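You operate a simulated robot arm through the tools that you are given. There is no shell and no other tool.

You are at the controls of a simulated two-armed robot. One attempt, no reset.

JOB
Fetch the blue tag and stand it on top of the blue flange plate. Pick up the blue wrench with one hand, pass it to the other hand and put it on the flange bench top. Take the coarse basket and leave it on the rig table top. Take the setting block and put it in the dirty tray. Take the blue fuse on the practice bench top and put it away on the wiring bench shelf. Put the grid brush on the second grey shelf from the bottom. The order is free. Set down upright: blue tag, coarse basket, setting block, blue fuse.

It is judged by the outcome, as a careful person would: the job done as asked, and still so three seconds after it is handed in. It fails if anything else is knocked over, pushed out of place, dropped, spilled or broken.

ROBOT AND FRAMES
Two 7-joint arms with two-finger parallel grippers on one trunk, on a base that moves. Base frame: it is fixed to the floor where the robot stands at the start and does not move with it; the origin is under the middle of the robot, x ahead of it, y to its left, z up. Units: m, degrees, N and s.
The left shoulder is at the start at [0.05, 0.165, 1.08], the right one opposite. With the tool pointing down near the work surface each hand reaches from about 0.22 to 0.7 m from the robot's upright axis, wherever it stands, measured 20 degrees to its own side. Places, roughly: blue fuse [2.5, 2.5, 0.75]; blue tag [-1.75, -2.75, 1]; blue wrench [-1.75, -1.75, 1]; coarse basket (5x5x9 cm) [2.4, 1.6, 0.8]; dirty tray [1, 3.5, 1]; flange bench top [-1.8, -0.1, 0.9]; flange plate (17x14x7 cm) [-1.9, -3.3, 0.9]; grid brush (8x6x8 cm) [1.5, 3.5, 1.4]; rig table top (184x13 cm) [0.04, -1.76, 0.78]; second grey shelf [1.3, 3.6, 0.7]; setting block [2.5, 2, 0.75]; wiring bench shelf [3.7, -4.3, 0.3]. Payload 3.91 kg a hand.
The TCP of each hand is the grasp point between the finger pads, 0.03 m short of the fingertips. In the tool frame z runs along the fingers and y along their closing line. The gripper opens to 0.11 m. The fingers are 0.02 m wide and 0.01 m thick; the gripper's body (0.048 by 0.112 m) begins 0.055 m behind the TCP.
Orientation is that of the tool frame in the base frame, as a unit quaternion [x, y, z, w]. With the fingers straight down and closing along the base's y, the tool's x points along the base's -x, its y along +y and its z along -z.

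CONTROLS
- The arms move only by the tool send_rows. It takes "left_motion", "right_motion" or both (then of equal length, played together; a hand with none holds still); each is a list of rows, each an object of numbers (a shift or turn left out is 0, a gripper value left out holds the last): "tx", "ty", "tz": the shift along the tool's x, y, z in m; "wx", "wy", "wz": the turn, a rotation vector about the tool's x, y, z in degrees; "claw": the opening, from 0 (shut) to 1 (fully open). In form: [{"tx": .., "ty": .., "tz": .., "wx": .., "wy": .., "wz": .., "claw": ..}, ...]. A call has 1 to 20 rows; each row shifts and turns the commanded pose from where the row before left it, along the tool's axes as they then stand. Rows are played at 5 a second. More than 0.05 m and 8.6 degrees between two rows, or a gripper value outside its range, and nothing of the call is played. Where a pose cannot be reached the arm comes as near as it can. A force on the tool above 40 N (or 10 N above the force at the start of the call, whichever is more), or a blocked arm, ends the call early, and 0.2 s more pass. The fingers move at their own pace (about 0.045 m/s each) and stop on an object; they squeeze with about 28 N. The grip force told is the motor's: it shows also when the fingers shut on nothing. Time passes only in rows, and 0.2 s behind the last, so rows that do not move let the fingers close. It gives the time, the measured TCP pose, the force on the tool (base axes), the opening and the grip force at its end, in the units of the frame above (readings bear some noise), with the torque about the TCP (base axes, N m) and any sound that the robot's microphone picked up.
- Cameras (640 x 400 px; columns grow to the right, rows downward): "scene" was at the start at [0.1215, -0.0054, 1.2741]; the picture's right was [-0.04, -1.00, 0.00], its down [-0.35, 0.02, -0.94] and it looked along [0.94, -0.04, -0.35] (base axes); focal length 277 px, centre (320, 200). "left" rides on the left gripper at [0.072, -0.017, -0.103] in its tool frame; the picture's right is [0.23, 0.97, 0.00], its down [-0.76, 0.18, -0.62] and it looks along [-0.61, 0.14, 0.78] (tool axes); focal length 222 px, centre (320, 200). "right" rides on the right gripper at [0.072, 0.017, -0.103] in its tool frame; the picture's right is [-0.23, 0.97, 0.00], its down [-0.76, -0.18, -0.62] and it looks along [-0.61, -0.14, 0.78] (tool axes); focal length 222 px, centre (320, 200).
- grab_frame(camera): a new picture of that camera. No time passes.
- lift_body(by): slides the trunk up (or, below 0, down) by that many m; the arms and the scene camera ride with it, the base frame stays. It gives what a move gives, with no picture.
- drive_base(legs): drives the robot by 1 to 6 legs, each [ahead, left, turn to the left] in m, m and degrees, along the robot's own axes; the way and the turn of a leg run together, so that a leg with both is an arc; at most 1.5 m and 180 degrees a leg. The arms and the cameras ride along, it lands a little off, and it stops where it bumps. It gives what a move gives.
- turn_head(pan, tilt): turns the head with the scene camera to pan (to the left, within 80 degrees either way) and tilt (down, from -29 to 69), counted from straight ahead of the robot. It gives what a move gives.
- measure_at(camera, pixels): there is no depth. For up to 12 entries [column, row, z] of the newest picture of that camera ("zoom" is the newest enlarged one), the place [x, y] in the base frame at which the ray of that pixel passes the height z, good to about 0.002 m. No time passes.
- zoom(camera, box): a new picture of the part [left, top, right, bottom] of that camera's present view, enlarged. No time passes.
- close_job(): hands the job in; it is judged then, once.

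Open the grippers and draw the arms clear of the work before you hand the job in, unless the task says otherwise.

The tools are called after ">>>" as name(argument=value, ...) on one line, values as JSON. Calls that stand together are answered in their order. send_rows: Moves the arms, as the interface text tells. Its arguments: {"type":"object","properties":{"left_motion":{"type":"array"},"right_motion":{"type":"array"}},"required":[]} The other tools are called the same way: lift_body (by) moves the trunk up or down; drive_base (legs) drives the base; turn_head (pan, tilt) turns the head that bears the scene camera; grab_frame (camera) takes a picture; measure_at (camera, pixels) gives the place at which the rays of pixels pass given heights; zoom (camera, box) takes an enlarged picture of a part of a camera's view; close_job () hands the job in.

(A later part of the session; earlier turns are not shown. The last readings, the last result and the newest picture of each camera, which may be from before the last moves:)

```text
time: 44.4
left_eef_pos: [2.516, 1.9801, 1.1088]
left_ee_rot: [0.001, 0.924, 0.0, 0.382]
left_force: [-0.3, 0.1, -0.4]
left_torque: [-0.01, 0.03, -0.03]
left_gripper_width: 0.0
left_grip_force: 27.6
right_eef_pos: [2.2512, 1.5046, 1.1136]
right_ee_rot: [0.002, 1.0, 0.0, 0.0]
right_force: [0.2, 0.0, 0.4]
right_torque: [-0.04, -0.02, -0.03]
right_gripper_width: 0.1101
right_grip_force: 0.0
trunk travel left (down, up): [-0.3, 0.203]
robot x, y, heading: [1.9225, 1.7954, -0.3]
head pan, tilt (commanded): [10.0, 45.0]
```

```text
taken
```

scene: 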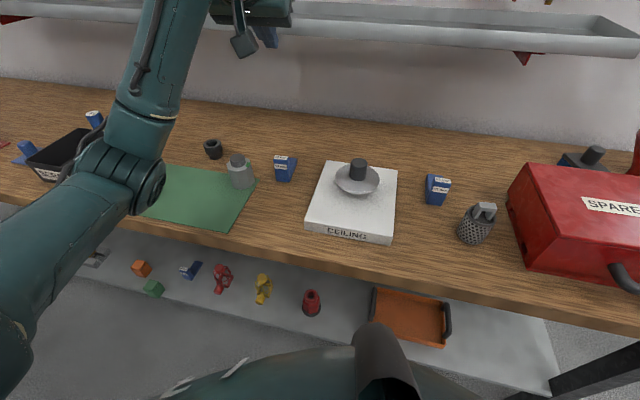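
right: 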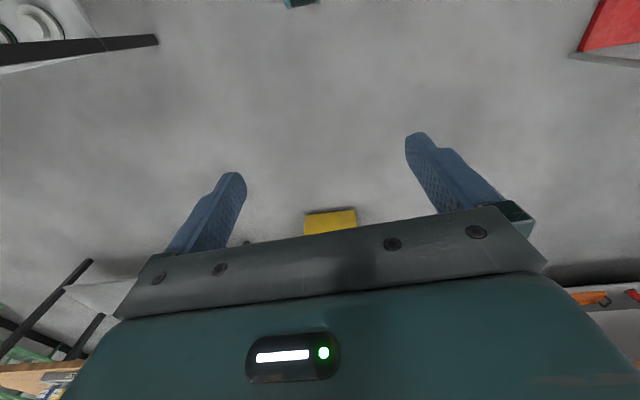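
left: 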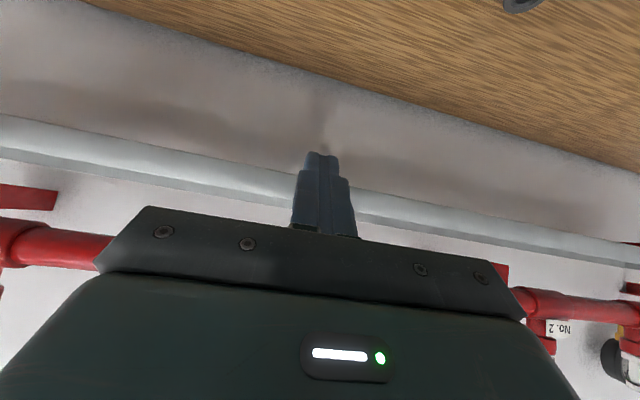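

The gripper came up empty (width 0) and the block still stands at (284,167); it slipped out. I re-measure it to plan a deeper grasp.

>>> zoom(camera="scene", box=[244, 140, 324, 190])

>>> measure_at(camera="zoom", pixels=[[240, 305, 0.81], [350, 328, 0.81], [225, 135, 0.873], [325, 150, 0.873], [235, 115, 0.873], [340, 130, 0.873], [420, 145, 0.85], [420, 145, 0.83], [350, 190, 0.85]])

```text
8.00 times, centred on (284, 165) of scene
```

zoom: 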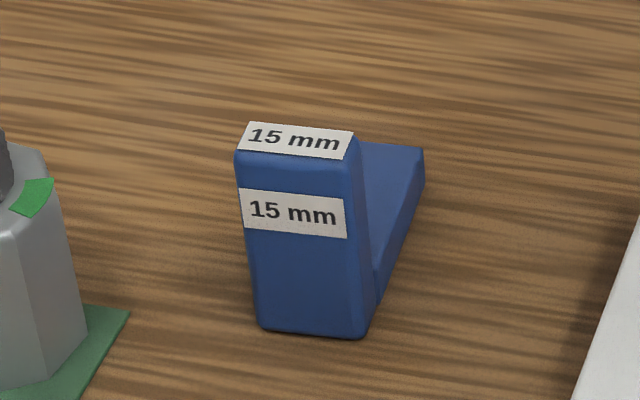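

```text
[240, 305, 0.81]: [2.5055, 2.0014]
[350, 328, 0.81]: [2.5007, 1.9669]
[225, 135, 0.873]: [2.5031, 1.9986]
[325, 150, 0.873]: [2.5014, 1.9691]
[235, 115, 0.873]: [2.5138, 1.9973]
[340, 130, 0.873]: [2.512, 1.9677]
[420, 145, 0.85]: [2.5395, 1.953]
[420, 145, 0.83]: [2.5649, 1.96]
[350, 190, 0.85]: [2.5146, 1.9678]
```

I take the corner pixels properly in this zoom: bottom front (262,330)/(368,338), top front edge (235,160)/(350,170).

>>> measure_at(camera="zoom", pixels=[[260, 330, 0.81], [368, 338, 0.81], [236, 155, 0.873], [346, 168, 0.873], [248, 122, 0.873], [355, 133, 0.873], [424, 150, 0.83], [375, 300, 0.81], [425, 185, 0.81], [372, 262, 0.825], [424, 150, 0.825]])

```text
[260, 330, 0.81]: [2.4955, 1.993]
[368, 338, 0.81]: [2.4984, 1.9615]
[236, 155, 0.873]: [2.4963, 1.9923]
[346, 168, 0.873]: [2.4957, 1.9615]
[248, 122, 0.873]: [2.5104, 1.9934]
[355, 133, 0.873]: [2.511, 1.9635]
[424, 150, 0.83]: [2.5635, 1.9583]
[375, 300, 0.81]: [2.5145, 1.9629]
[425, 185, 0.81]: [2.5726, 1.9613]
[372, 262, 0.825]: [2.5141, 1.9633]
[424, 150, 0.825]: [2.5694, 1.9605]
```

The block now has its upright at x 2.496–2.512, y center 1.977, foot to x 2.571 and only 15 mm high. I reopen, reduce the tilt to 35°, and go to a pre-grasp for a deeper grip.

>>> send_rows(left_motion=[{"wy": 5, "claw": 0.64}, {"wy": 5}, {"tx": 0.0317, "tz": 0.0184}, {"tx": 0.0317, "tz": 0.0184}, {"tx": 0.0317, "tz": 0.0184, "ty": -0.003}, {"tx": 0.0317, "tz": 0.0184}, {"tx": 0.0316, "tz": 0.0182}, {}])

>>> grab_frame(camera="left")

```text
time: 46.2
left_eef_pos: [2.4395, 1.9803, 0.9441]
left_ee_rot: [0.003, 0.954, -0.001, 0.3]
left_force: [-0.5, 0.0, -0.7]
left_torque: [0.01, -0.02, 0.03]
left_gripper_width: 0.0703
left_grip_force: 0.0
right_eef_pos: [2.2506, 1.505, 1.1129]
right_ee_rot: [0.002, 1.0, 0.0, -0.001]
right_force: [0.0, 0.2, 0.4]
right_torque: [0.0, -0.01, 0.01]
right_gripper_width: 0.1101
right_grip_force: 0.1
trunk travel left (down, up): [-0.3, 0.203]
robot x, y, heading: [1.9241, 1.7949, -0.2]
head pan, tilt (commanded): [10.0, 45.0]
```

```text
taken
```

left: 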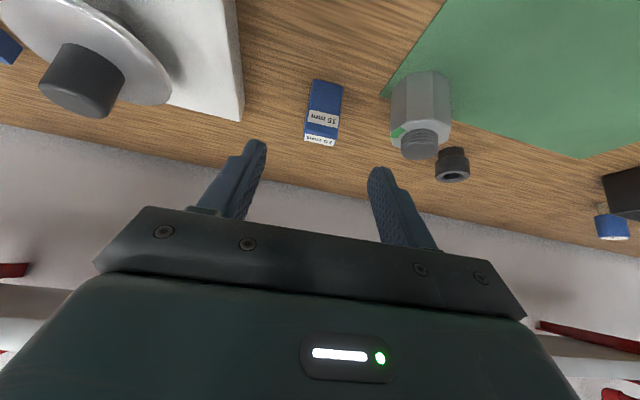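

I refine the block's position with a zoomed left-camera picture before advancing.

>>> zoom(camera="left", box=[284, 75, 364, 155])

```text
5.00 times, centred on (324, 115) of left
```

zoom: 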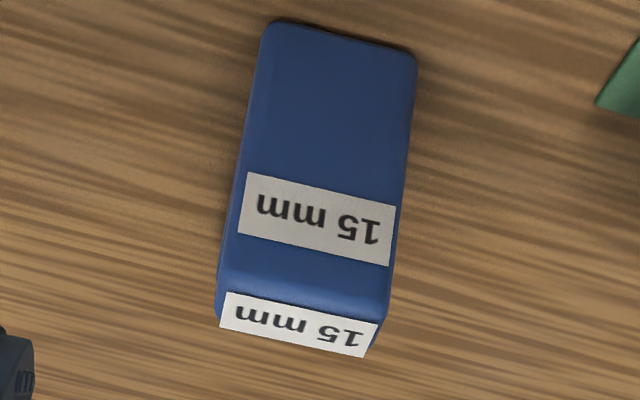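

>>> measure_at(camera="zoom", pixels=[[268, 25, 0.81], [415, 55, 0.81], [225, 292, 0.873], [378, 322, 0.873], [218, 330, 0.873], [366, 357, 0.873]])

```text
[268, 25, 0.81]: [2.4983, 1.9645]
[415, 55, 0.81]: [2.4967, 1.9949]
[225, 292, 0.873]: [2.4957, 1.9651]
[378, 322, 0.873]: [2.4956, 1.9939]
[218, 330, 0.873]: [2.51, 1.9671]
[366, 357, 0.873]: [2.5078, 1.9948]
```

Block center is at y=1.980, matching the hand's y, and the front face at x=2.497. I advance 0.12 m along the tool axis and close.

>>> send_rows(left_motion=[{"tz": 0.03}, {"tz": 0.03}, {"tz": 0.03}, {"tz": 0.02}, {"tz": 0.011}, {}, {"claw": 0.0}, {}, {}, {}, {}, {}])

>>> grab_frame(camera="left")

```text
time: 48.8
left_eef_pos: [2.5089, 1.9789, 0.8445]
left_ee_rot: [0.001, 0.954, 0.0, 0.301]
left_force: [0.0, -0.6, 0.2]
left_torque: [-0.01, -0.01, 0.0]
left_gripper_width: 0.0338
left_grip_force: 28.3
right_eef_pos: [2.2501, 1.5048, 1.1133]
right_ee_rot: [0.001, 1.0, 0.0, 0.0]
right_force: [-0.9, 0.5, -0.1]
right_torque: [0.0, -0.01, 0.0]
right_gripper_width: 0.1099
right_grip_force: 0.0
trunk travel left (down, up): [-0.3, 0.203]
robot x, y, heading: [1.9222, 1.7996, -0.0]
head pan, tilt (commanded): [10.0, 45.0]
```

```text
taken
```

left: 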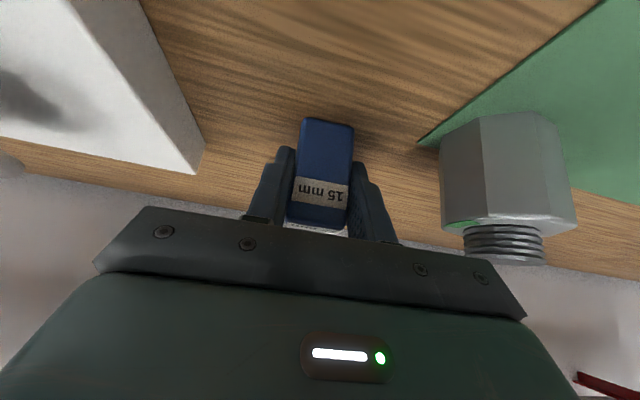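

The grip is deeper now (width 33.8 mm). I lift slowly by 2 cm and read the force.

>>> send_rows(left_motion=[{"tx": -0.0029, "tz": -0.0041}, {"tx": -0.0029, "tz": -0.0041}, {"tx": -0.0029, "tz": -0.0041}, {"tx": -0.0029, "tz": -0.0041}, {}])

>>> grab_frame(camera="left")

```text
time: 50.0
left_eef_pos: [2.5079, 1.9796, 0.8626]
left_ee_rot: [0.002, 0.954, 0.0, 0.3]
left_force: [-0.1, -0.4, -1.5]
left_torque: [0.03, 0.02, 0.01]
left_gripper_width: 0.0336
left_grip_force: 28.1
right_eef_pos: [2.2518, 1.5053, 1.1137]
right_ee_rot: [0.003, 1.0, 0.0, 0.0]
right_force: [1.2, 0.4, 0.1]
right_torque: [0.0, -0.01, 0.02]
right_gripper_width: 0.1101
right_grip_force: 0.2
trunk travel left (down, up): [-0.3, 0.203]
robot x, y, heading: [1.9256, 1.7999, -0.3]
head pan, tilt (commanded): [10.0, 45.0]
```

```text
taken
```

left: 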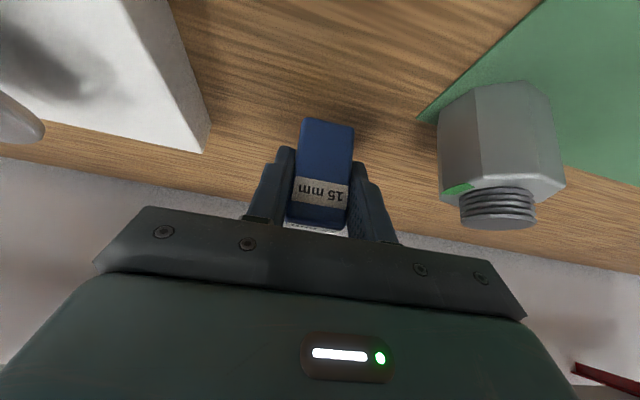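

The block is held and clear of the bench (about 1.5 N). I continue lifting gently to z≈1.1.

>>> send_rows(left_motion=[{"tx": -0.0086, "tz": -0.0123}, {"tx": -0.0086, "tz": -0.0123}, {"tx": -0.0115, "tz": -0.0164}, {"tx": -0.0115, "tz": -0.0164}, {"tx": -0.0115, "tz": -0.0164}, {"tx": -0.0115, "tz": -0.0164}, {"tx": -0.0115, "tz": -0.0164}, {"tx": -0.0115, "tz": -0.0164}, {"tx": -0.0115, "tz": -0.0164}, {"tx": -0.0115, "tz": -0.0164}, {"tx": -0.0115, "tz": -0.0164}, {"tx": -0.0115, "tz": -0.0164}, {}])

>>> grab_frame(camera="left")

```text
time: 52.8
left_eef_pos: [2.5081, 1.9796, 1.0944]
left_ee_rot: [0.002, 0.954, -0.001, 0.3]
left_force: [-0.7, 0.4, -2.0]
left_torque: [-0.02, 0.04, 0.01]
left_gripper_width: 0.0336
left_grip_force: 28.1
right_eef_pos: [2.251, 1.5037, 1.1135]
right_ee_rot: [0.002, 1.0, 0.0, 0.0]
right_force: [-0.7, -0.6, -0.4]
right_torque: [-0.01, 0.01, -0.01]
right_gripper_width: 0.1099
right_grip_force: 0.0
trunk travel left (down, up): [-0.3, 0.203]
robot x, y, heading: [1.9257, 1.7945, -0.0]
head pan, tilt (commanded): [10.0, 45.0]
```

```text
taken
```

left: 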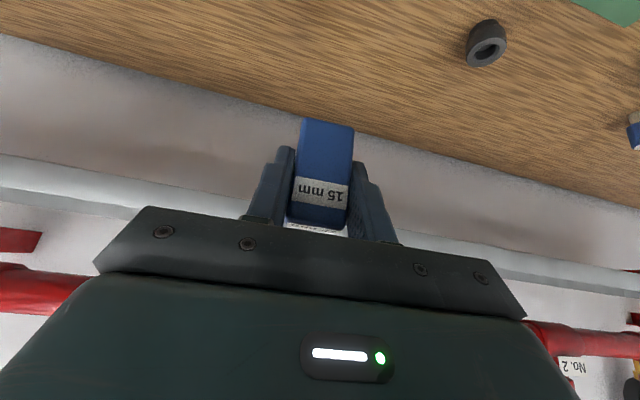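

The block is secure. I draw the arm back, then back away from the bench, turn left to face the grey rack and approach partway.

>>> send_rows(left_motion=[{"tx": 0.02, "tz": -0.014}, {"tx": 0.0328, "tz": -0.023}, {"tx": 0.0328, "tz": -0.023}, {"tx": 0.0328, "tz": -0.023}, {"tx": 0.0328, "tz": -0.023}, {}])

>>> drive_base(legs=[[-0.45, 0, 0], [0, 0, 90], [0.55, 0.28, 0]])

>>> turn_head(pan=0, tilt=15)

>>> grab_frame(camera="scene")

>>> grab_frame(camera="left")

```text
time: 54.2
left_eef_pos: [2.3237, 1.9799, 1.0943]
left_ee_rot: [0.002, 0.954, -0.001, 0.3]
left_force: [-0.3, -0.2, -1.4]
left_torque: [0.01, 0.03, -0.03]
left_gripper_width: 0.0336
left_grip_force: 27.9
right_eef_pos: [2.2519, 1.5035, 1.113]
right_ee_rot: [0.002, 1.0, 0.0, 0.0]
right_force: [-0.5, -0.1, 0.6]
right_torque: [-0.01, 0.02, 0.01]
right_gripper_width: 0.1101
right_grip_force: 0.1
trunk travel left (down, up): [-0.3, 0.203]
robot x, y, heading: [1.9251, 1.7972, -0.3]
head pan, tilt (commanded): [10.0, 45.0]
```

```text
time: 63.8
left_eef_pos: [0.996, 2.7469, 1.0936]
left_ee_rot: [0.679, -0.669, -0.214, -0.212]
left_force: [-0.8, 0.0, -0.4]
left_torque: [0.0, 0.04, -0.02]
left_gripper_width: 0.0337
left_grip_force: 28.6
right_eef_pos: [1.4736, 2.6831, 1.114]
right_ee_rot: [0.713, -0.702, 0.0, 0.001]
right_force: [0.2, 0.0, -0.4]
right_torque: [0.0, 0.03, 0.02]
right_gripper_width: 0.11
right_grip_force: 0.1
trunk travel left (down, up): [-0.3, 0.203]
robot x, y, heading: [1.1909, 2.3501, 90.8]
head pan, tilt (commanded): [10.0, 45.0]
```

```text
time: 64.8
left_eef_pos: [0.995, 2.7455, 1.0944]
left_ee_rot: [0.68, -0.669, -0.214, -0.212]
left_force: [0.1, 0.0, -1.3]
left_torque: [-0.07, -0.01, -0.01]
left_gripper_width: 0.0338
left_grip_force: 27.3
right_eef_pos: [1.4735, 2.6824, 1.1137]
right_ee_rot: [0.713, -0.701, -0.001, 0.0]
right_force: [0.0, -0.2, -0.1]
right_torque: [0.01, 0.01, -0.04]
right_gripper_width: 0.1098
right_grip_force: 0.0
trunk travel left (down, up): [-0.3, 0.203]
robot x, y, heading: [1.1862, 2.3526, 90.9]
head pan, tilt (commanded): [0.0, 15.0]
```

```text
taken
```

scene: 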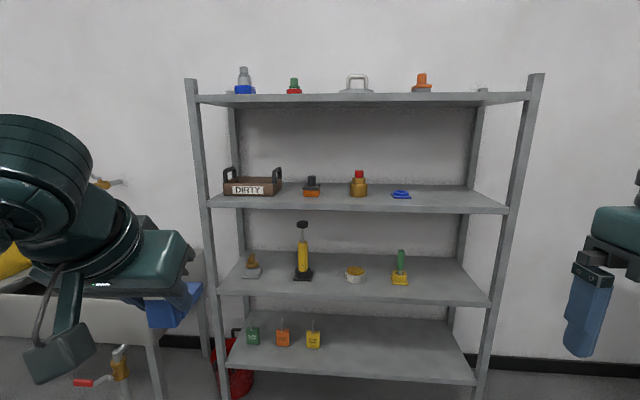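

```text
taken
```

left: 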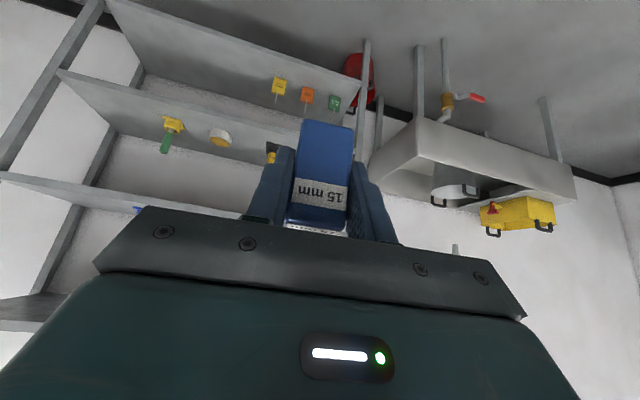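

The rack is ahead, with the DIRTY tray at (250,188) and the brush at (422,85). I measure shelf edges and tray corners at candidate heights.

>>> measure_at(camera="scene", pixels=[[224, 195, 1.0], [274, 196, 1.0], [224, 195, 1.03], [210, 203, 1.0], [505, 207, 1.0], [222, 291, 0.68], [490, 300, 0.68], [230, 362, 0.35], [475, 380, 0.35], [198, 98, 1.4], [530, 97, 1.4]])

>>> zoom(camera="scene", box=[190, 130, 350, 230])

>>> zoom(camera="scene", box=[200, 210, 520, 410])

```text
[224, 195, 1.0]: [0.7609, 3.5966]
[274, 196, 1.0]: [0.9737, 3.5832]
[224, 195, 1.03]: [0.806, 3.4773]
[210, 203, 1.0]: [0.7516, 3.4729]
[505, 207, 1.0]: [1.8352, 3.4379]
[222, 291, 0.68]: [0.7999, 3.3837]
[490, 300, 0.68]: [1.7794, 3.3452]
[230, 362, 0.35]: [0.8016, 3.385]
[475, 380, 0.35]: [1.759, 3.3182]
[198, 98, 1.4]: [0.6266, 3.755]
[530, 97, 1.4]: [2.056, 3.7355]
```

```text
4.00 times, centred on (270, 180) of scene
```

zoom: 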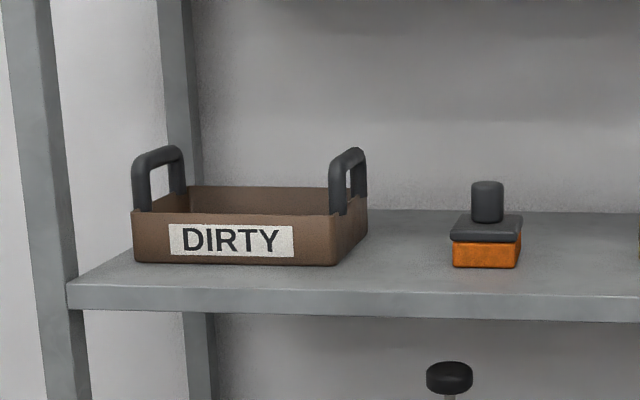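

```text
refused: 410 is not a number from 0 to 400
```

I raise the trunk by 0.19 m to see into the tray and triangulate heights from a second viewpoint.

>>> lift_body(by=0.19)

>>> grab_frame(camera="scene")

>>> zoom(camera="scene", box=[190, 170, 350, 270])

```text
time: 66.8
left_eef_pos: [0.9968, 2.747, 1.2842]
left_ee_rot: [0.68, -0.669, -0.214, -0.21]
left_force: [-0.1, 0.5, -1.0]
left_torque: [-0.03, 0.07, 0.02]
left_gripper_width: 0.0335
left_grip_force: 27.9
right_eef_pos: [1.4734, 2.682, 1.3028]
right_ee_rot: [0.712, -0.702, 0.0, 0.0]
right_force: [-0.9, 0.2, -0.2]
right_torque: [-0.02, -0.02, -0.03]
right_gripper_width: 0.1101
right_grip_force: 0.0
trunk travel left (down, up): [-0.49, 0.013]
robot x, y, heading: [1.1835, 2.346, 91.0]
head pan, tilt (commanded): [0.0, 15.0]
```

```text
taken
```

scene: 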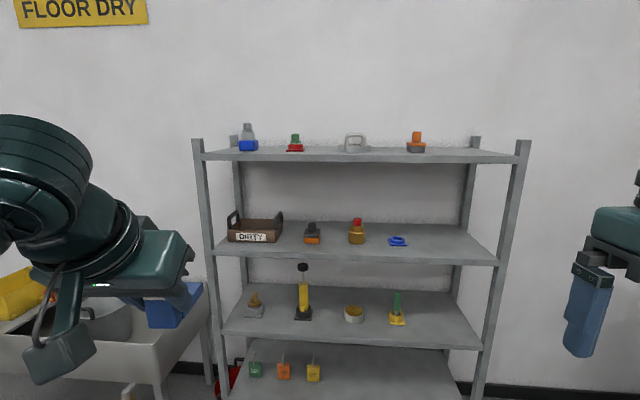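

```text
4.00 times, centred on (270, 220) of scene
```

zoom: 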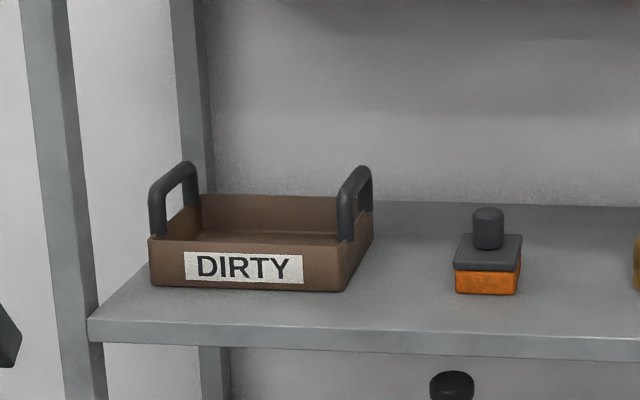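

I measure the same tray and shelf corner points in this raised view at two heights.

>>> measure_at(camera="zoom", pixels=[[152, 287, 1.0], [152, 287, 1.05], [345, 291, 1.0], [345, 291, 1.05], [88, 320, 1.0], [88, 320, 1.05], [150, 238, 1.08], [372, 212, 1.08], [345, 246, 1.08], [200, 196, 1.08]])

>>> measure_at(camera="scene", pixels=[[223, 331, 0.68], [223, 331, 0.72], [479, 347, 0.68], [479, 347, 0.72], [497, 263, 1.0], [497, 263, 1.05], [205, 159, 1.38], [205, 159, 1.4], [517, 162, 1.38], [517, 162, 1.4], [416, 152, 1.4]])

```text
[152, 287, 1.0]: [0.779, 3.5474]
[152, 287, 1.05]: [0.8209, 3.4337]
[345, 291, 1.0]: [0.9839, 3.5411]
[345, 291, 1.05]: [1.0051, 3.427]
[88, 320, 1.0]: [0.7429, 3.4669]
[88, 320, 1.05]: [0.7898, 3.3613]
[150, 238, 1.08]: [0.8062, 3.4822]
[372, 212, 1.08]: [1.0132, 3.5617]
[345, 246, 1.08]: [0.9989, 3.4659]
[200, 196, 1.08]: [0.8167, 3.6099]
```

```text
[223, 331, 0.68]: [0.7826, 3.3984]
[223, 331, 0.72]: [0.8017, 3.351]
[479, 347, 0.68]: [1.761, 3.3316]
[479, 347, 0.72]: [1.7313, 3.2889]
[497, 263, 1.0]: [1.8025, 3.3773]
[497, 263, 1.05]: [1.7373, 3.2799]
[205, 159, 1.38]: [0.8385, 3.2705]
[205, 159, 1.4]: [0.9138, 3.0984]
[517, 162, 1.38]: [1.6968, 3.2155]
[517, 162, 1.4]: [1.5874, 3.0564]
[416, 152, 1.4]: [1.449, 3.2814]
```

Triangulation gives shelf top z≈1.03, tray front wall y≈3.48, rim z≈1.08, x from 0.80 to 0.996, depth ≈0.135; top shelf underside ≈1.335. I tuck the right hand in, then drive to a stance turned about 18° further left so the forearm stays clear of the rack post.

>>> send_rows(right_motion=[{"tx": 0.0225, "ty": 0.035}, {"tx": 0.0225, "ty": 0.035}, {"tx": 0.0225, "ty": 0.035}, {"tx": 0.0225, "ty": 0.035}, {}])

>>> drive_base(legs=[[0.4, -0.14, 0], [0, 0, 18]])

>>> turn_head(pan=15, tilt=30)

>>> grab_frame(camera="scene")

```text
time: 68.0
left_eef_pos: [0.9975, 2.7463, 1.2843]
left_ee_rot: [0.68, -0.669, -0.215, -0.211]
left_force: [1.0, 0.3, -0.9]
left_torque: [-0.03, 0.02, -0.01]
left_gripper_width: 0.0334
left_grip_force: 28.3
right_eef_pos: [1.3341, 2.5882, 1.3042]
right_ee_rot: [0.713, -0.701, 0.0, 0.0]
right_force: [0.7, 0.3, 0.6]
right_torque: [0.01, 0.02, 0.02]
right_gripper_width: 0.1103
right_grip_force: 0.1
trunk travel left (down, up): [-0.49, 0.013]
robot x, y, heading: [1.1897, 2.3455, 91.1]
head pan, tilt (commanded): [0.0, 15.0]
```

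```text
time: 71.6
left_eef_pos: [1.0152, 3.075, 1.2848]
left_ee_rot: [0.773, -0.558, -0.243, -0.176]
left_force: [1.2, 0.6, -1.3]
left_torque: [-0.04, -0.04, -0.01]
left_gripper_width: 0.0336
left_grip_force: 27.9
right_eef_pos: [1.3842, 3.0266, 1.304]
right_ee_rot: [0.811, -0.585, 0.0, 0.0]
right_force: [-0.1, 0.4, 0.4]
right_torque: [0.02, 0.0, 0.0]
right_gripper_width: 0.11
right_grip_force: 0.0
trunk travel left (down, up): [-0.49, 0.013]
robot x, y, heading: [1.3188, 2.7547, 108.3]
head pan, tilt (commanded): [0.0, 15.0]
```

```text
time: 72.4
left_eef_pos: [1.0155, 3.0746, 1.2832]
left_ee_rot: [0.774, -0.557, -0.244, -0.176]
left_force: [0.1, 0.6, -0.7]
left_torque: [0.02, -0.04, 0.03]
left_gripper_width: 0.0337
left_grip_force: 28.1
right_eef_pos: [1.3848, 3.0259, 1.3045]
right_ee_rot: [0.811, -0.584, -0.001, 0.0]
right_force: [-0.4, 0.2, -0.5]
right_torque: [-0.02, 0.01, 0.0]
right_gripper_width: 0.11
right_grip_force: 0.0
trunk travel left (down, up): [-0.49, 0.013]
robot x, y, heading: [1.3154, 2.7512, 108.4]
head pan, tilt (commanded): [15.0, 30.0]
```

```text
taken
```

scene: 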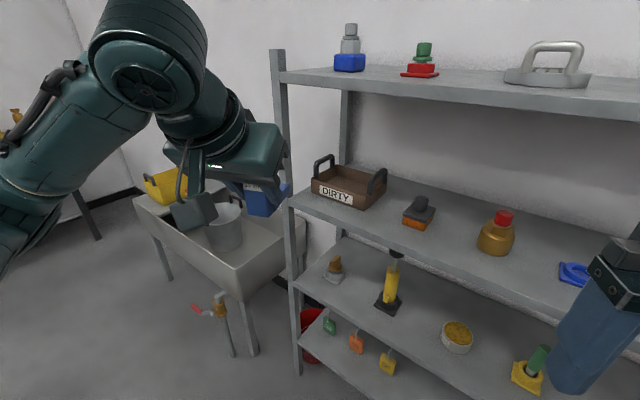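

I zoom on the tray for accurate measurements of rim and shelf edges from this stance.

>>> zoom(camera="scene", box=[280, 130, 440, 230])

>>> measure_at(camera="zoom", pixels=[[128, 240, 1.03], [322, 315, 1.03], [125, 192, 1.08], [328, 255, 1.08], [330, 315, 1.03], [240, 145, 1.08], [400, 195, 1.08], [60, 260, 1.03], [300, 355, 1.03], [240, 240, 1.035]])

>>> measure_at(camera="scene", pixels=[[289, 203, 1.03], [481, 275, 1.03], [278, 80, 1.365], [500, 107, 1.365], [560, 250, 1.03]])

```text
4.00 times, centred on (360, 180) of scene
```

zoom: 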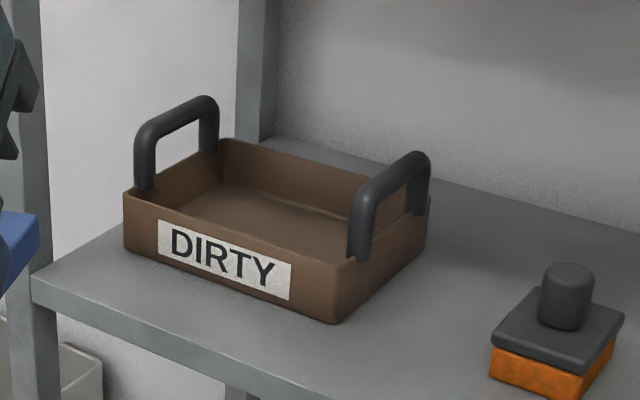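

```text
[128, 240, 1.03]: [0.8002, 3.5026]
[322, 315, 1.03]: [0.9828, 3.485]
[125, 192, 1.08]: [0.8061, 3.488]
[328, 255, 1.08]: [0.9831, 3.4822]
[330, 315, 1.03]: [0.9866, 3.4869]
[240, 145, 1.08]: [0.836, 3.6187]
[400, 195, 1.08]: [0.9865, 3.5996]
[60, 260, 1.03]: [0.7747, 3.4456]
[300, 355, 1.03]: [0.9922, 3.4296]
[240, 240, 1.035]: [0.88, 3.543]
```

```text
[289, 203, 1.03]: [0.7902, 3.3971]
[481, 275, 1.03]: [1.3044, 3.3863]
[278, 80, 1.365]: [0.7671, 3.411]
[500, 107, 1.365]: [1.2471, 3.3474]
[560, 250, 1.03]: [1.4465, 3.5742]
```

Tray interior spans about x 0.81–0.99, y 3.49–3.61. I lower the trunk 0.15 m, move the base 0.2 m ahead, and tip the hand 25° further up so it slips under the top shelf.

>>> lift_body(by=-0.15)

>>> drive_base(legs=[[0.19, -0.04, 0]])

>>> send_rows(left_motion=[{"wy": -8.33}, {"wy": -8.33}, {"wy": -8.34}, {}])

>>> grab_frame(camera="scene")

>>> grab_frame(camera="left")

```text
time: 74.2
left_eef_pos: [1.0151, 3.0748, 1.1353]
left_ee_rot: [0.773, -0.558, -0.244, -0.176]
left_force: [0.5, -0.2, -0.7]
left_torque: [0.0, -0.02, 0.0]
left_gripper_width: 0.0336
left_grip_force: 27.6
right_eef_pos: [1.3846, 3.026, 1.1536]
right_ee_rot: [0.811, -0.585, 0.0, 0.0]
right_force: [0.2, -0.4, -0.9]
right_torque: [-0.01, -0.01, -0.01]
right_gripper_width: 0.1099
right_grip_force: 0.0
trunk travel left (down, up): [-0.34, 0.163]
robot x, y, heading: [1.3219, 2.7504, 108.6]
head pan, tilt (commanded): [15.0, 30.0]
```

```text
time: 75.7
left_eef_pos: [0.9922, 3.2674, 1.1346]
left_ee_rot: [0.774, -0.558, -0.244, -0.175]
left_force: [-0.1, 0.3, -1.4]
left_torque: [-0.02, -0.01, 0.0]
left_gripper_width: 0.0338
left_grip_force: 28.1
right_eef_pos: [1.3615, 3.219, 1.1546]
right_ee_rot: [0.811, -0.585, -0.001, 0.0]
right_force: [0.8, 0.2, -0.5]
right_torque: [0.01, -0.03, -0.04]
right_gripper_width: 0.1101
right_grip_force: 0.2
trunk travel left (down, up): [-0.34, 0.163]
robot x, y, heading: [1.2976, 2.946, 108.4]
head pan, tilt (commanded): [15.0, 30.0]
```

```text
time: 76.7
left_eef_pos: [0.9919, 3.2739, 1.1378]
left_ee_rot: [0.703, -0.506, -0.406, -0.291]
left_force: [-0.1, -0.6, -0.8]
left_torque: [-0.01, -0.04, -0.02]
left_gripper_width: 0.0335
left_grip_force: 28.1
left hand out of reach, approached as far as the arm can: row 3
right_eef_pos: [1.361, 3.2182, 1.1539]
right_ee_rot: [0.811, -0.585, 0.0, 0.0]
right_force: [0.3, -0.5, 0.6]
right_torque: [0.03, -0.02, 0.02]
right_gripper_width: 0.11
right_grip_force: 0.0
trunk travel left (down, up): [-0.34, 0.163]
robot x, y, heading: [1.2926, 2.943, 108.5]
head pan, tilt (commanded): [15.0, 30.0]
```

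```text
taken
```

scene: 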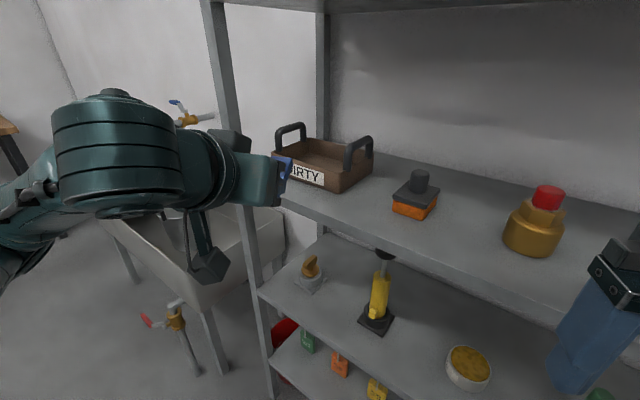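

```text
taken
```

left: 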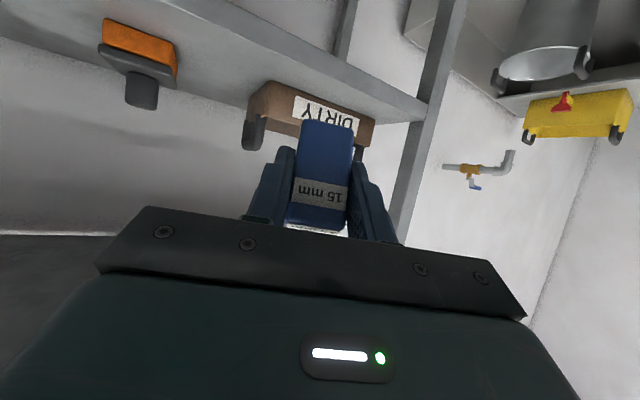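

Hand is at 60° with TCP (0.992, 3.274, 1.138), in front of the tray opening. I move it forward in a first part of 0.15 m and check clearance.

>>> send_rows(left_motion=[{"tx": -0.0155, "tz": 0.0268, "ty": 0.002}, {"tx": -0.0155, "tz": 0.0268, "ty": 0.002}, {"tx": -0.0155, "tz": 0.0268, "ty": 0.002}, {"tx": -0.0155, "tz": 0.0268, "ty": 0.002}, {"tx": -0.0155, "tz": 0.0268, "ty": 0.002}, {}])

>>> grab_frame(camera="scene")

>>> grab_frame(camera="left")

```text
time: 78.1
left_eef_pos: [0.9323, 3.4168, 1.1375]
left_ee_rot: [0.703, -0.507, -0.405, -0.291]
left_force: [-0.5, 0.2, -0.7]
left_torque: [-0.02, 0.02, 0.01]
left_gripper_width: 0.0339
left_grip_force: 28.0
right_eef_pos: [1.362, 3.2185, 1.155]
right_ee_rot: [0.811, -0.585, 0.0, 0.0]
right_force: [-0.3, -0.1, 0.4]
right_torque: [0.04, 0.0, -0.02]
right_gripper_width: 0.1099
right_grip_force: 0.0
trunk travel left (down, up): [-0.34, 0.163]
robot x, y, heading: [1.2934, 2.9472, 108.6]
head pan, tilt (commanded): [15.0, 30.0]
```

```text
taken
```

scene: 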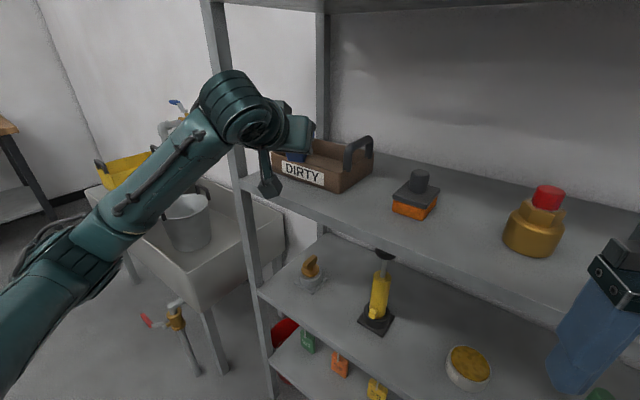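

```text
taken
```

left: 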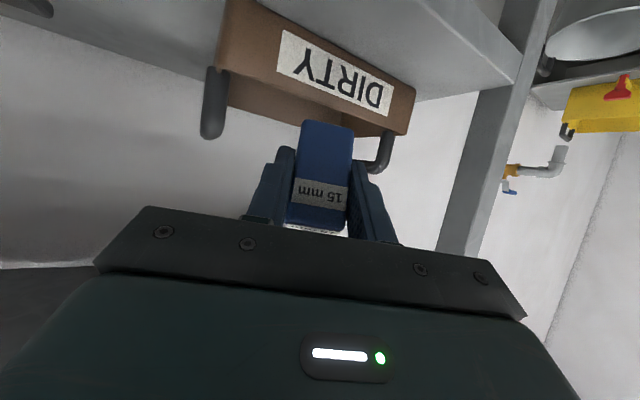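

The hand is between the tray's handles as seen in the left view. I go on 0.113 m forward over the tray.

>>> send_rows(left_motion=[{"tx": -0.0141, "tz": 0.0244}, {"tx": -0.0141, "tz": 0.0244}, {"tx": -0.0141, "tz": 0.0244}, {"tx": -0.0141, "tz": 0.0244}, {}])

>>> grab_frame(camera="scene")

>>> grab_frame(camera="left")

```text
time: 79.3
left_eef_pos: [0.8984, 3.5242, 1.1376]
left_ee_rot: [0.702, -0.507, -0.405, -0.293]
left_force: [-0.4, -0.5, -1.5]
left_torque: [0.0, -0.01, 0.0]
left_gripper_width: 0.0337
left_grip_force: 27.8
right_eef_pos: [1.3613, 3.2187, 1.1543]
right_ee_rot: [0.811, -0.585, 0.0, 0.0]
right_force: [0.5, 1.0, 0.8]
right_torque: [-0.01, -0.03, 0.02]
right_gripper_width: 0.1098
right_grip_force: 0.1
trunk travel left (down, up): [-0.34, 0.163]
robot x, y, heading: [1.2936, 2.9424, 108.1]
head pan, tilt (commanded): [15.0, 30.0]
```

```text
taken
```

scene: 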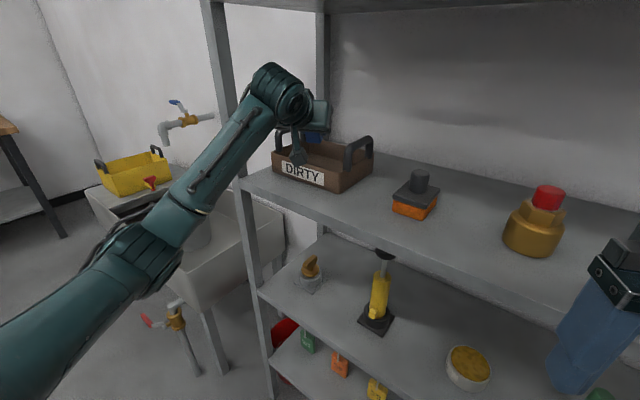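

```text
taken
```

left: 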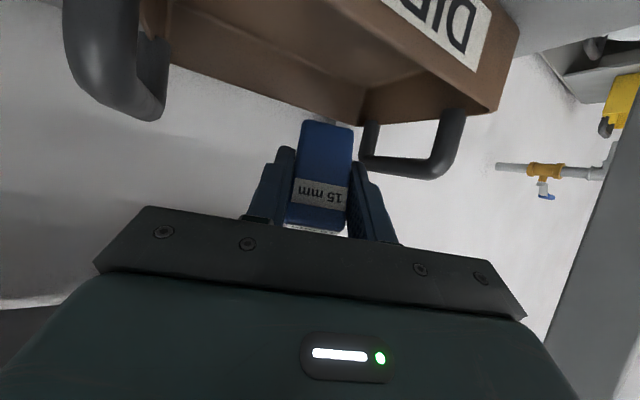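

I check the tray's interior corners from the left camera, to confirm the block will land inside.

>>> measure_at(camera="left", pixels=[[360, 124, 1.08], [497, 108, 1.08], [519, 20, 1.03], [170, 65, 1.08], [372, 128, 1.08], [440, 112, 1.08], [370, 83, 1.035]])

```text
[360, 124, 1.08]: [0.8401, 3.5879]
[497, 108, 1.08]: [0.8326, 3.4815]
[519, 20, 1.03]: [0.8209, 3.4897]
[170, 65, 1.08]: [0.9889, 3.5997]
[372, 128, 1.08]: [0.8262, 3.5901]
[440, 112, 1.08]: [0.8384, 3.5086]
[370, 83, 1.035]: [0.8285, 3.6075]
```

The corners confirm the tray interior spans x≈0.83–0.985, y≈3.49–3.60. I shift 1 cm right, lower, then rotate the hand back to 35° so the block is upright just above the tray floor.

>>> send_rows(left_motion=[{"tx": 0.013, "tz": 0.0075, "ty": -0.005}, {"tx": 0.013, "tz": 0.0075, "ty": -0.005}, {"tx": 0.0041, "tz": 0.0024, "wy": 4.17}, {"tx": 0.0039, "tz": 0.0026, "wy": 4.17}, {"tx": 0.0037, "tz": 0.0029, "wy": 4.17}, {"tx": 0.0035, "tz": 0.0032, "wy": 4.17}, {"tx": 0.0032, "tz": 0.0034, "wy": 4.17}, {"tx": 0.003, "tz": 0.0036, "wy": 4.15}, {}])

>>> grab_frame(camera="scene")

>>> grab_frame(camera="left")

```text
time: 81.3
left_eef_pos: [0.9073, 3.5272, 1.0792]
left_ee_rot: [0.774, -0.558, -0.243, -0.175]
left_force: [0.3, 0.5, -1.4]
left_torque: [-0.01, -0.03, -0.01]
left_gripper_width: 0.0334
left_grip_force: 28.7
right_eef_pos: [1.3607, 3.2195, 1.1543]
right_ee_rot: [0.811, -0.585, 0.0, 0.0]
right_force: [0.2, 0.4, 0.2]
right_torque: [0.01, 0.01, -0.03]
right_gripper_width: 0.1099
right_grip_force: 0.0
trunk travel left (down, up): [-0.34, 0.163]
robot x, y, heading: [1.2944, 2.9451, 108.4]
head pan, tilt (commanded): [15.0, 30.0]
```

```text
taken
```

scene: 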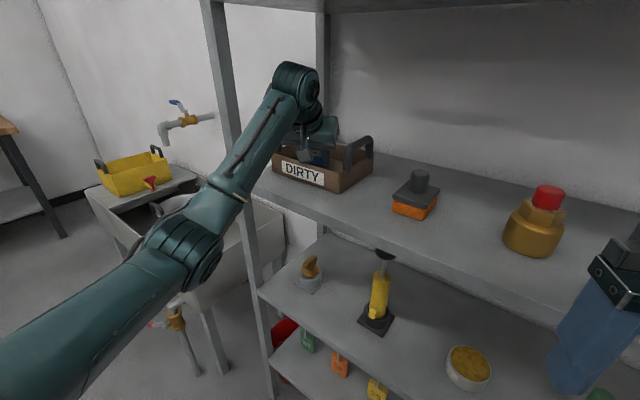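

```text
taken
```

left: 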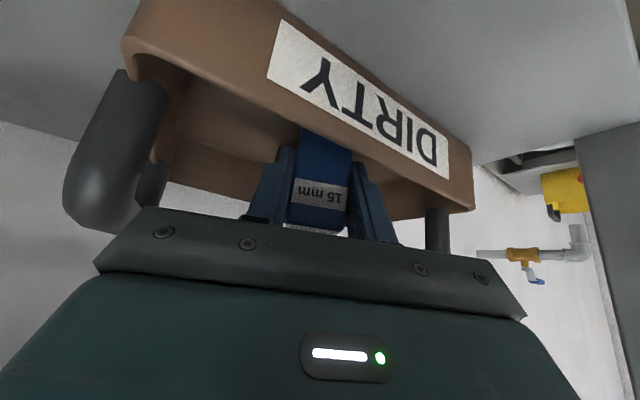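

The block hangs inside the tray about 1 cm above its floor. I lower gently in 3 mm steps, watching force.

>>> send_rows(left_motion=[{"tx": 0.0017, "tz": 0.0025}, {"tx": 0.0017, "tz": 0.0025}, {"tx": 0.0012, "tz": 0.0016}, {}])

```text
time: 82.3
left_eef_pos: [0.9072, 3.527, 1.0711]
left_ee_rot: [0.774, -0.557, -0.245, -0.176]
left_force: [0.0, 0.3, -2.1]
left_torque: [-0.02, 0.01, -0.01]
left_gripper_width: 0.0338
left_grip_force: 27.9
right_eef_pos: [1.3604, 3.2192, 1.1538]
right_ee_rot: [0.811, -0.585, 0.0, 0.0]
right_force: [0.1, -0.3, 0.9]
right_torque: [0.0, 0.02, 0.04]
right_gripper_width: 0.1102
right_grip_force: 0.1
trunk travel left (down, up): [-0.34, 0.163]
robot x, y, heading: [1.2907, 2.9484, 108.5]
head pan, tilt (commanded): [15.0, 30.0]
```

No contact yet (force still about -2 N, the block's weight). I lower 2 mm at a time a bit more.

>>> send_rows(left_motion=[{"tx": 0.0009, "tz": 0.0012}, {"tx": 0.0009, "tz": 0.0012}, {}])

>>> zoom(camera="left", box=[220, 80, 460, 230])

```text
time: 83.1
left_eef_pos: [0.9077, 3.5275, 1.0687]
left_ee_rot: [0.773, -0.558, -0.245, -0.177]
left_force: [-1.0, 1.4, 3.2]
left_torque: [0.01, 0.06, 0.02]
left_gripper_width: 0.0336
left_grip_force: 27.9
right_eef_pos: [1.3609, 3.2188, 1.1539]
right_ee_rot: [0.811, -0.585, 0.0, 0.001]
right_force: [-0.4, 0.3, 1.0]
right_torque: [-0.01, -0.02, -0.02]
right_gripper_width: 0.11
right_grip_force: 0.0
trunk travel left (down, up): [-0.34, 0.163]
robot x, y, heading: [1.2969, 2.9422, 108.4]
head pan, tilt (commanded): [15.0, 30.0]
```

```text
2.67 times, centred on (340, 155) of left
```

zoom: 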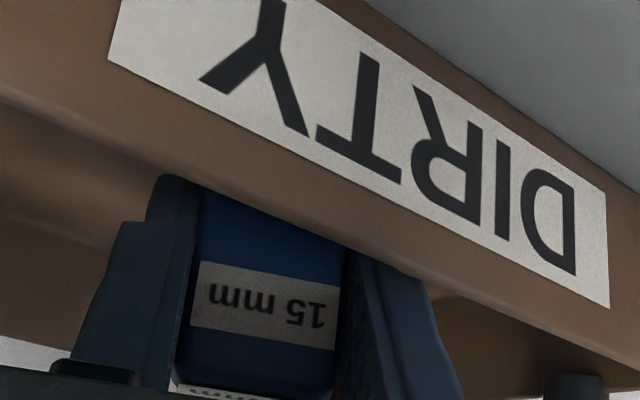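

Contact is felt (+3 N), the block rests on the tray floor upright. I open to 7 cm and then retrace: rotate up while rising, then check.

>>> send_rows(left_motion=[{"claw": 0.62}, {}, {}, {}])

>>> send_rows(left_motion=[{"tx": -0.003, "tz": -0.0042, "wy": -4.15}, {"tx": -0.0035, "tz": -0.0042, "wy": -4.17}, {"tx": -0.004, "tz": -0.004, "wy": -4.17}, {"tx": -0.004, "tz": -0.0036, "wy": -4.17}, {"tx": -0.0045, "tz": -0.0032, "wy": -4.17}, {"tx": -0.0045, "tz": -0.0028, "wy": -4.17}, {"tx": -0.013, "tz": -0.0075}, {"tx": -0.013, "tz": -0.0075}, {}])

>>> grab_frame(camera="scene")

>>> grab_frame(camera="left")

```text
time: 84.1
left_eef_pos: [0.909, 3.5272, 1.0692]
left_ee_rot: [0.773, -0.559, -0.243, -0.175]
left_force: [1.4, 1.3, 1.1]
left_torque: [-0.06, 0.07, -0.01]
left_gripper_width: 0.0676
left_grip_force: 0.0
right_eef_pos: [1.3613, 3.219, 1.1551]
right_ee_rot: [0.811, -0.585, 0.0, 0.0]
right_force: [-0.6, -0.1, -0.6]
right_torque: [0.01, 0.02, -0.03]
right_gripper_width: 0.1099
right_grip_force: 0.0
trunk travel left (down, up): [-0.34, 0.163]
robot x, y, heading: [1.2972, 2.9443, 108.3]
head pan, tilt (commanded): [15.0, 30.0]
```

```text
time: 86.1
left_eef_pos: [0.9065, 3.5255, 1.1314]
left_ee_rot: [0.702, -0.507, -0.405, -0.292]
left_force: [0.6, 0.0, -0.7]
left_torque: [-0.05, -0.02, -0.01]
left_gripper_width: 0.0683
left_grip_force: 0.1
right_eef_pos: [1.3609, 3.2185, 1.1532]
right_ee_rot: [0.811, -0.585, 0.0, 0.0]
right_force: [0.2, -0.6, 0.3]
right_torque: [-0.02, 0.0, 0.04]
right_gripper_width: 0.1101
right_grip_force: 0.1
trunk travel left (down, up): [-0.34, 0.163]
robot x, y, heading: [1.2925, 2.9469, 108.4]
head pan, tilt (commanded): [15.0, 30.0]
```

```text
taken
```

scene: 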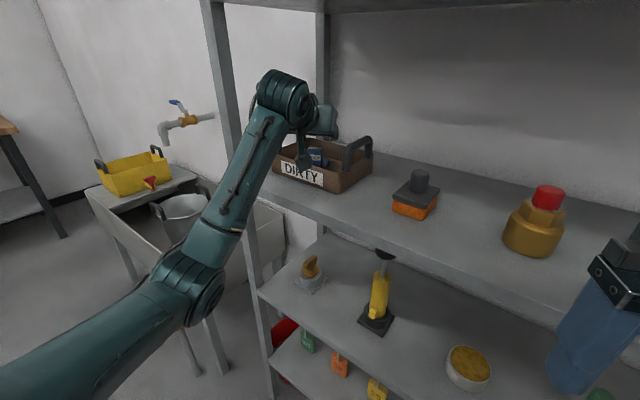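

```text
taken
```

left: 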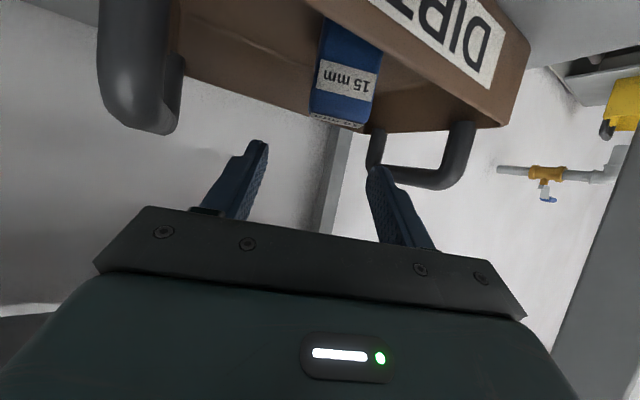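

The block stands upright in the tray. I withdraw the left hand straight back out of the rack.

>>> send_rows(left_motion=[{"tx": 0.012, "tz": -0.0208}, {"tx": 0.017, "tz": -0.0294}, {"tx": 0.017, "tz": -0.0294}, {"tx": 0.017, "tz": -0.0294}, {"tx": 0.017, "tz": -0.0294}, {"tx": 0.017, "tz": -0.0294}, {"tx": 0.017, "tz": -0.0294}, {"tx": 0.017, "tz": -0.0294}, {}])

>>> grab_frame(camera="scene")

>>> zoom(camera="scene", box=[240, 100, 400, 200])

```text
time: 88.1
left_eef_pos: [0.9891, 3.2775, 1.1306]
left_ee_rot: [0.703, -0.506, -0.406, -0.291]
left_force: [1.0, 0.0, 0.0]
left_torque: [0.0, -0.05, -0.01]
left_gripper_width: 0.0682
left_grip_force: 0.0
right_eef_pos: [1.361, 3.2187, 1.1537]
right_ee_rot: [0.811, -0.585, 0.0, 0.001]
right_force: [-0.5, 0.8, 1.2]
right_torque: [0.01, 0.03, 0.01]
right_gripper_width: 0.11
right_grip_force: 0.0
trunk travel left (down, up): [-0.34, 0.163]
robot x, y, heading: [1.2936, 2.9477, 108.5]
head pan, tilt (commanded): [15.0, 30.0]
```

```text
taken
```

scene: 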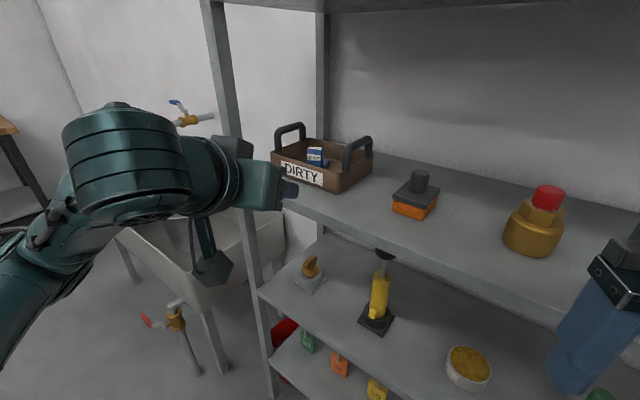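

```text
4.00 times, centred on (320, 150) of scene
```

zoom: 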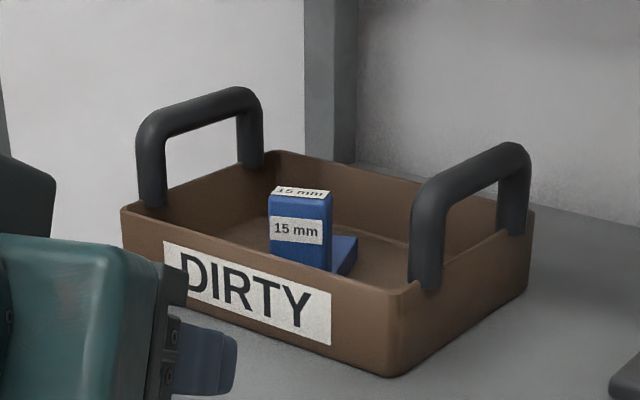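

The setting block is done: upright inside the DIRTY tray. I back off, bring the left hand back to straight-down, raise the trunk and look at the brush.

>>> drive_base(legs=[[-0.4, 0, 0], [0, 0, -22]])

>>> send_rows(left_motion=[{"wy": 7.5, "claw": 1}, {"wy": 7.5}, {"wy": 7.5}, {"wy": 7.5}, {"wy": 7.5}, {"wy": 7.5}, {"wy": 7.5}, {"wy": 7.5}, {}])

>>> lift_body(by=0.16)

>>> turn_head(pan=0, tilt=15)

>>> grab_frame(camera="scene")

```text
time: 91.8
left_eef_pos: [1.2653, 2.9819, 1.1301]
left_ee_rot: [-0.592, 0.632, 0.342, 0.365]
left_force: [0.1, 0.1, -1.6]
left_torque: [0.0, 0.01, -0.02]
left_gripper_width: 0.0681
left_grip_force: 0.0
right_eef_pos: [1.5885, 2.7876, 1.1539]
right_ee_rot: [-0.684, 0.73, 0.0, 0.0]
right_force: [0.1, -0.2, -0.1]
right_torque: [0.02, 0.02, -0.03]
right_gripper_width: 0.1101
right_grip_force: 0.0
trunk travel left (down, up): [-0.34, 0.163]
robot x, y, heading: [1.424, 2.5593, 86.4]
head pan, tilt (commanded): [15.0, 30.0]
```

```text
time: 93.8
left_eef_pos: [1.2661, 2.9826, 1.1305]
left_ee_rot: [-0.684, 0.729, 0.0, 0.0]
left_force: [-0.4, 0.2, -0.3]
left_torque: [-0.02, 0.02, 0.0]
left_gripper_width: 0.1099
left_grip_force: 0.1
right_eef_pos: [1.5871, 2.7866, 1.1541]
right_ee_rot: [-0.684, 0.729, 0.0, -0.001]
right_force: [-0.5, 0.1, 0.3]
right_torque: [-0.01, -0.01, 0.02]
right_gripper_width: 0.1099
right_grip_force: 0.0
trunk travel left (down, up): [-0.34, 0.163]
robot x, y, heading: [1.4259, 2.5623, 86.1]
head pan, tilt (commanded): [15.0, 30.0]
```

```text
time: 95.7
left_eef_pos: [1.2664, 2.9827, 1.2896]
left_ee_rot: [-0.684, 0.73, -0.001, -0.001]
left_force: [-0.3, -0.5, 0.6]
left_torque: [0.01, -0.01, -0.02]
left_gripper_width: 0.1099
left_grip_force: 0.0
right_eef_pos: [1.5876, 2.7882, 1.3142]
right_ee_rot: [-0.684, 0.729, 0.0, 0.0]
right_force: [-0.2, -0.5, -0.7]
right_torque: [-0.01, 0.0, -0.02]
right_gripper_width: 0.11
right_grip_force: 0.1
trunk travel left (down, up): [-0.5, 0.003]
robot x, y, heading: [1.4207, 2.5612, 86.5]
head pan, tilt (commanded): [15.0, 30.0]
```

```text
time: 96.4
left_eef_pos: [1.2648, 2.9819, 1.2905]
left_ee_rot: [-0.684, 0.729, 0.0, -0.001]
left_force: [-0.3, 0.3, 0.1]
left_torque: [-0.03, 0.04, 0.01]
left_gripper_width: 0.1102
left_grip_force: 0.0
right_eef_pos: [1.5874, 2.788, 1.3134]
right_ee_rot: [-0.684, 0.73, 0.0, 0.0]
right_force: [-0.8, -0.8, -0.4]
right_torque: [0.0, 0.03, -0.01]
right_gripper_width: 0.1099
right_grip_force: 0.0
trunk travel left (down, up): [-0.5, 0.003]
robot x, y, heading: [1.4214, 2.5611, 86.0]
head pan, tilt (commanded): [0.0, 15.0]
```

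```text
taken
```

scene: 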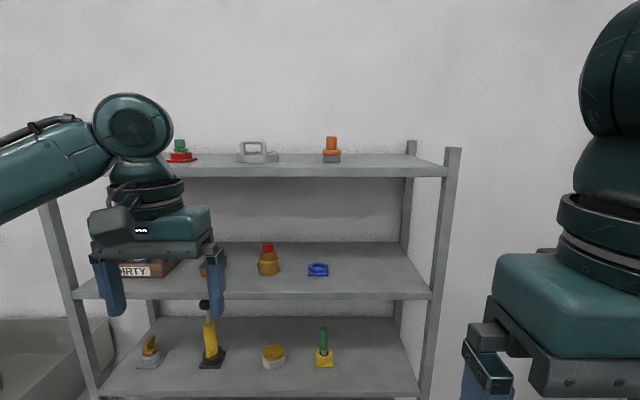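

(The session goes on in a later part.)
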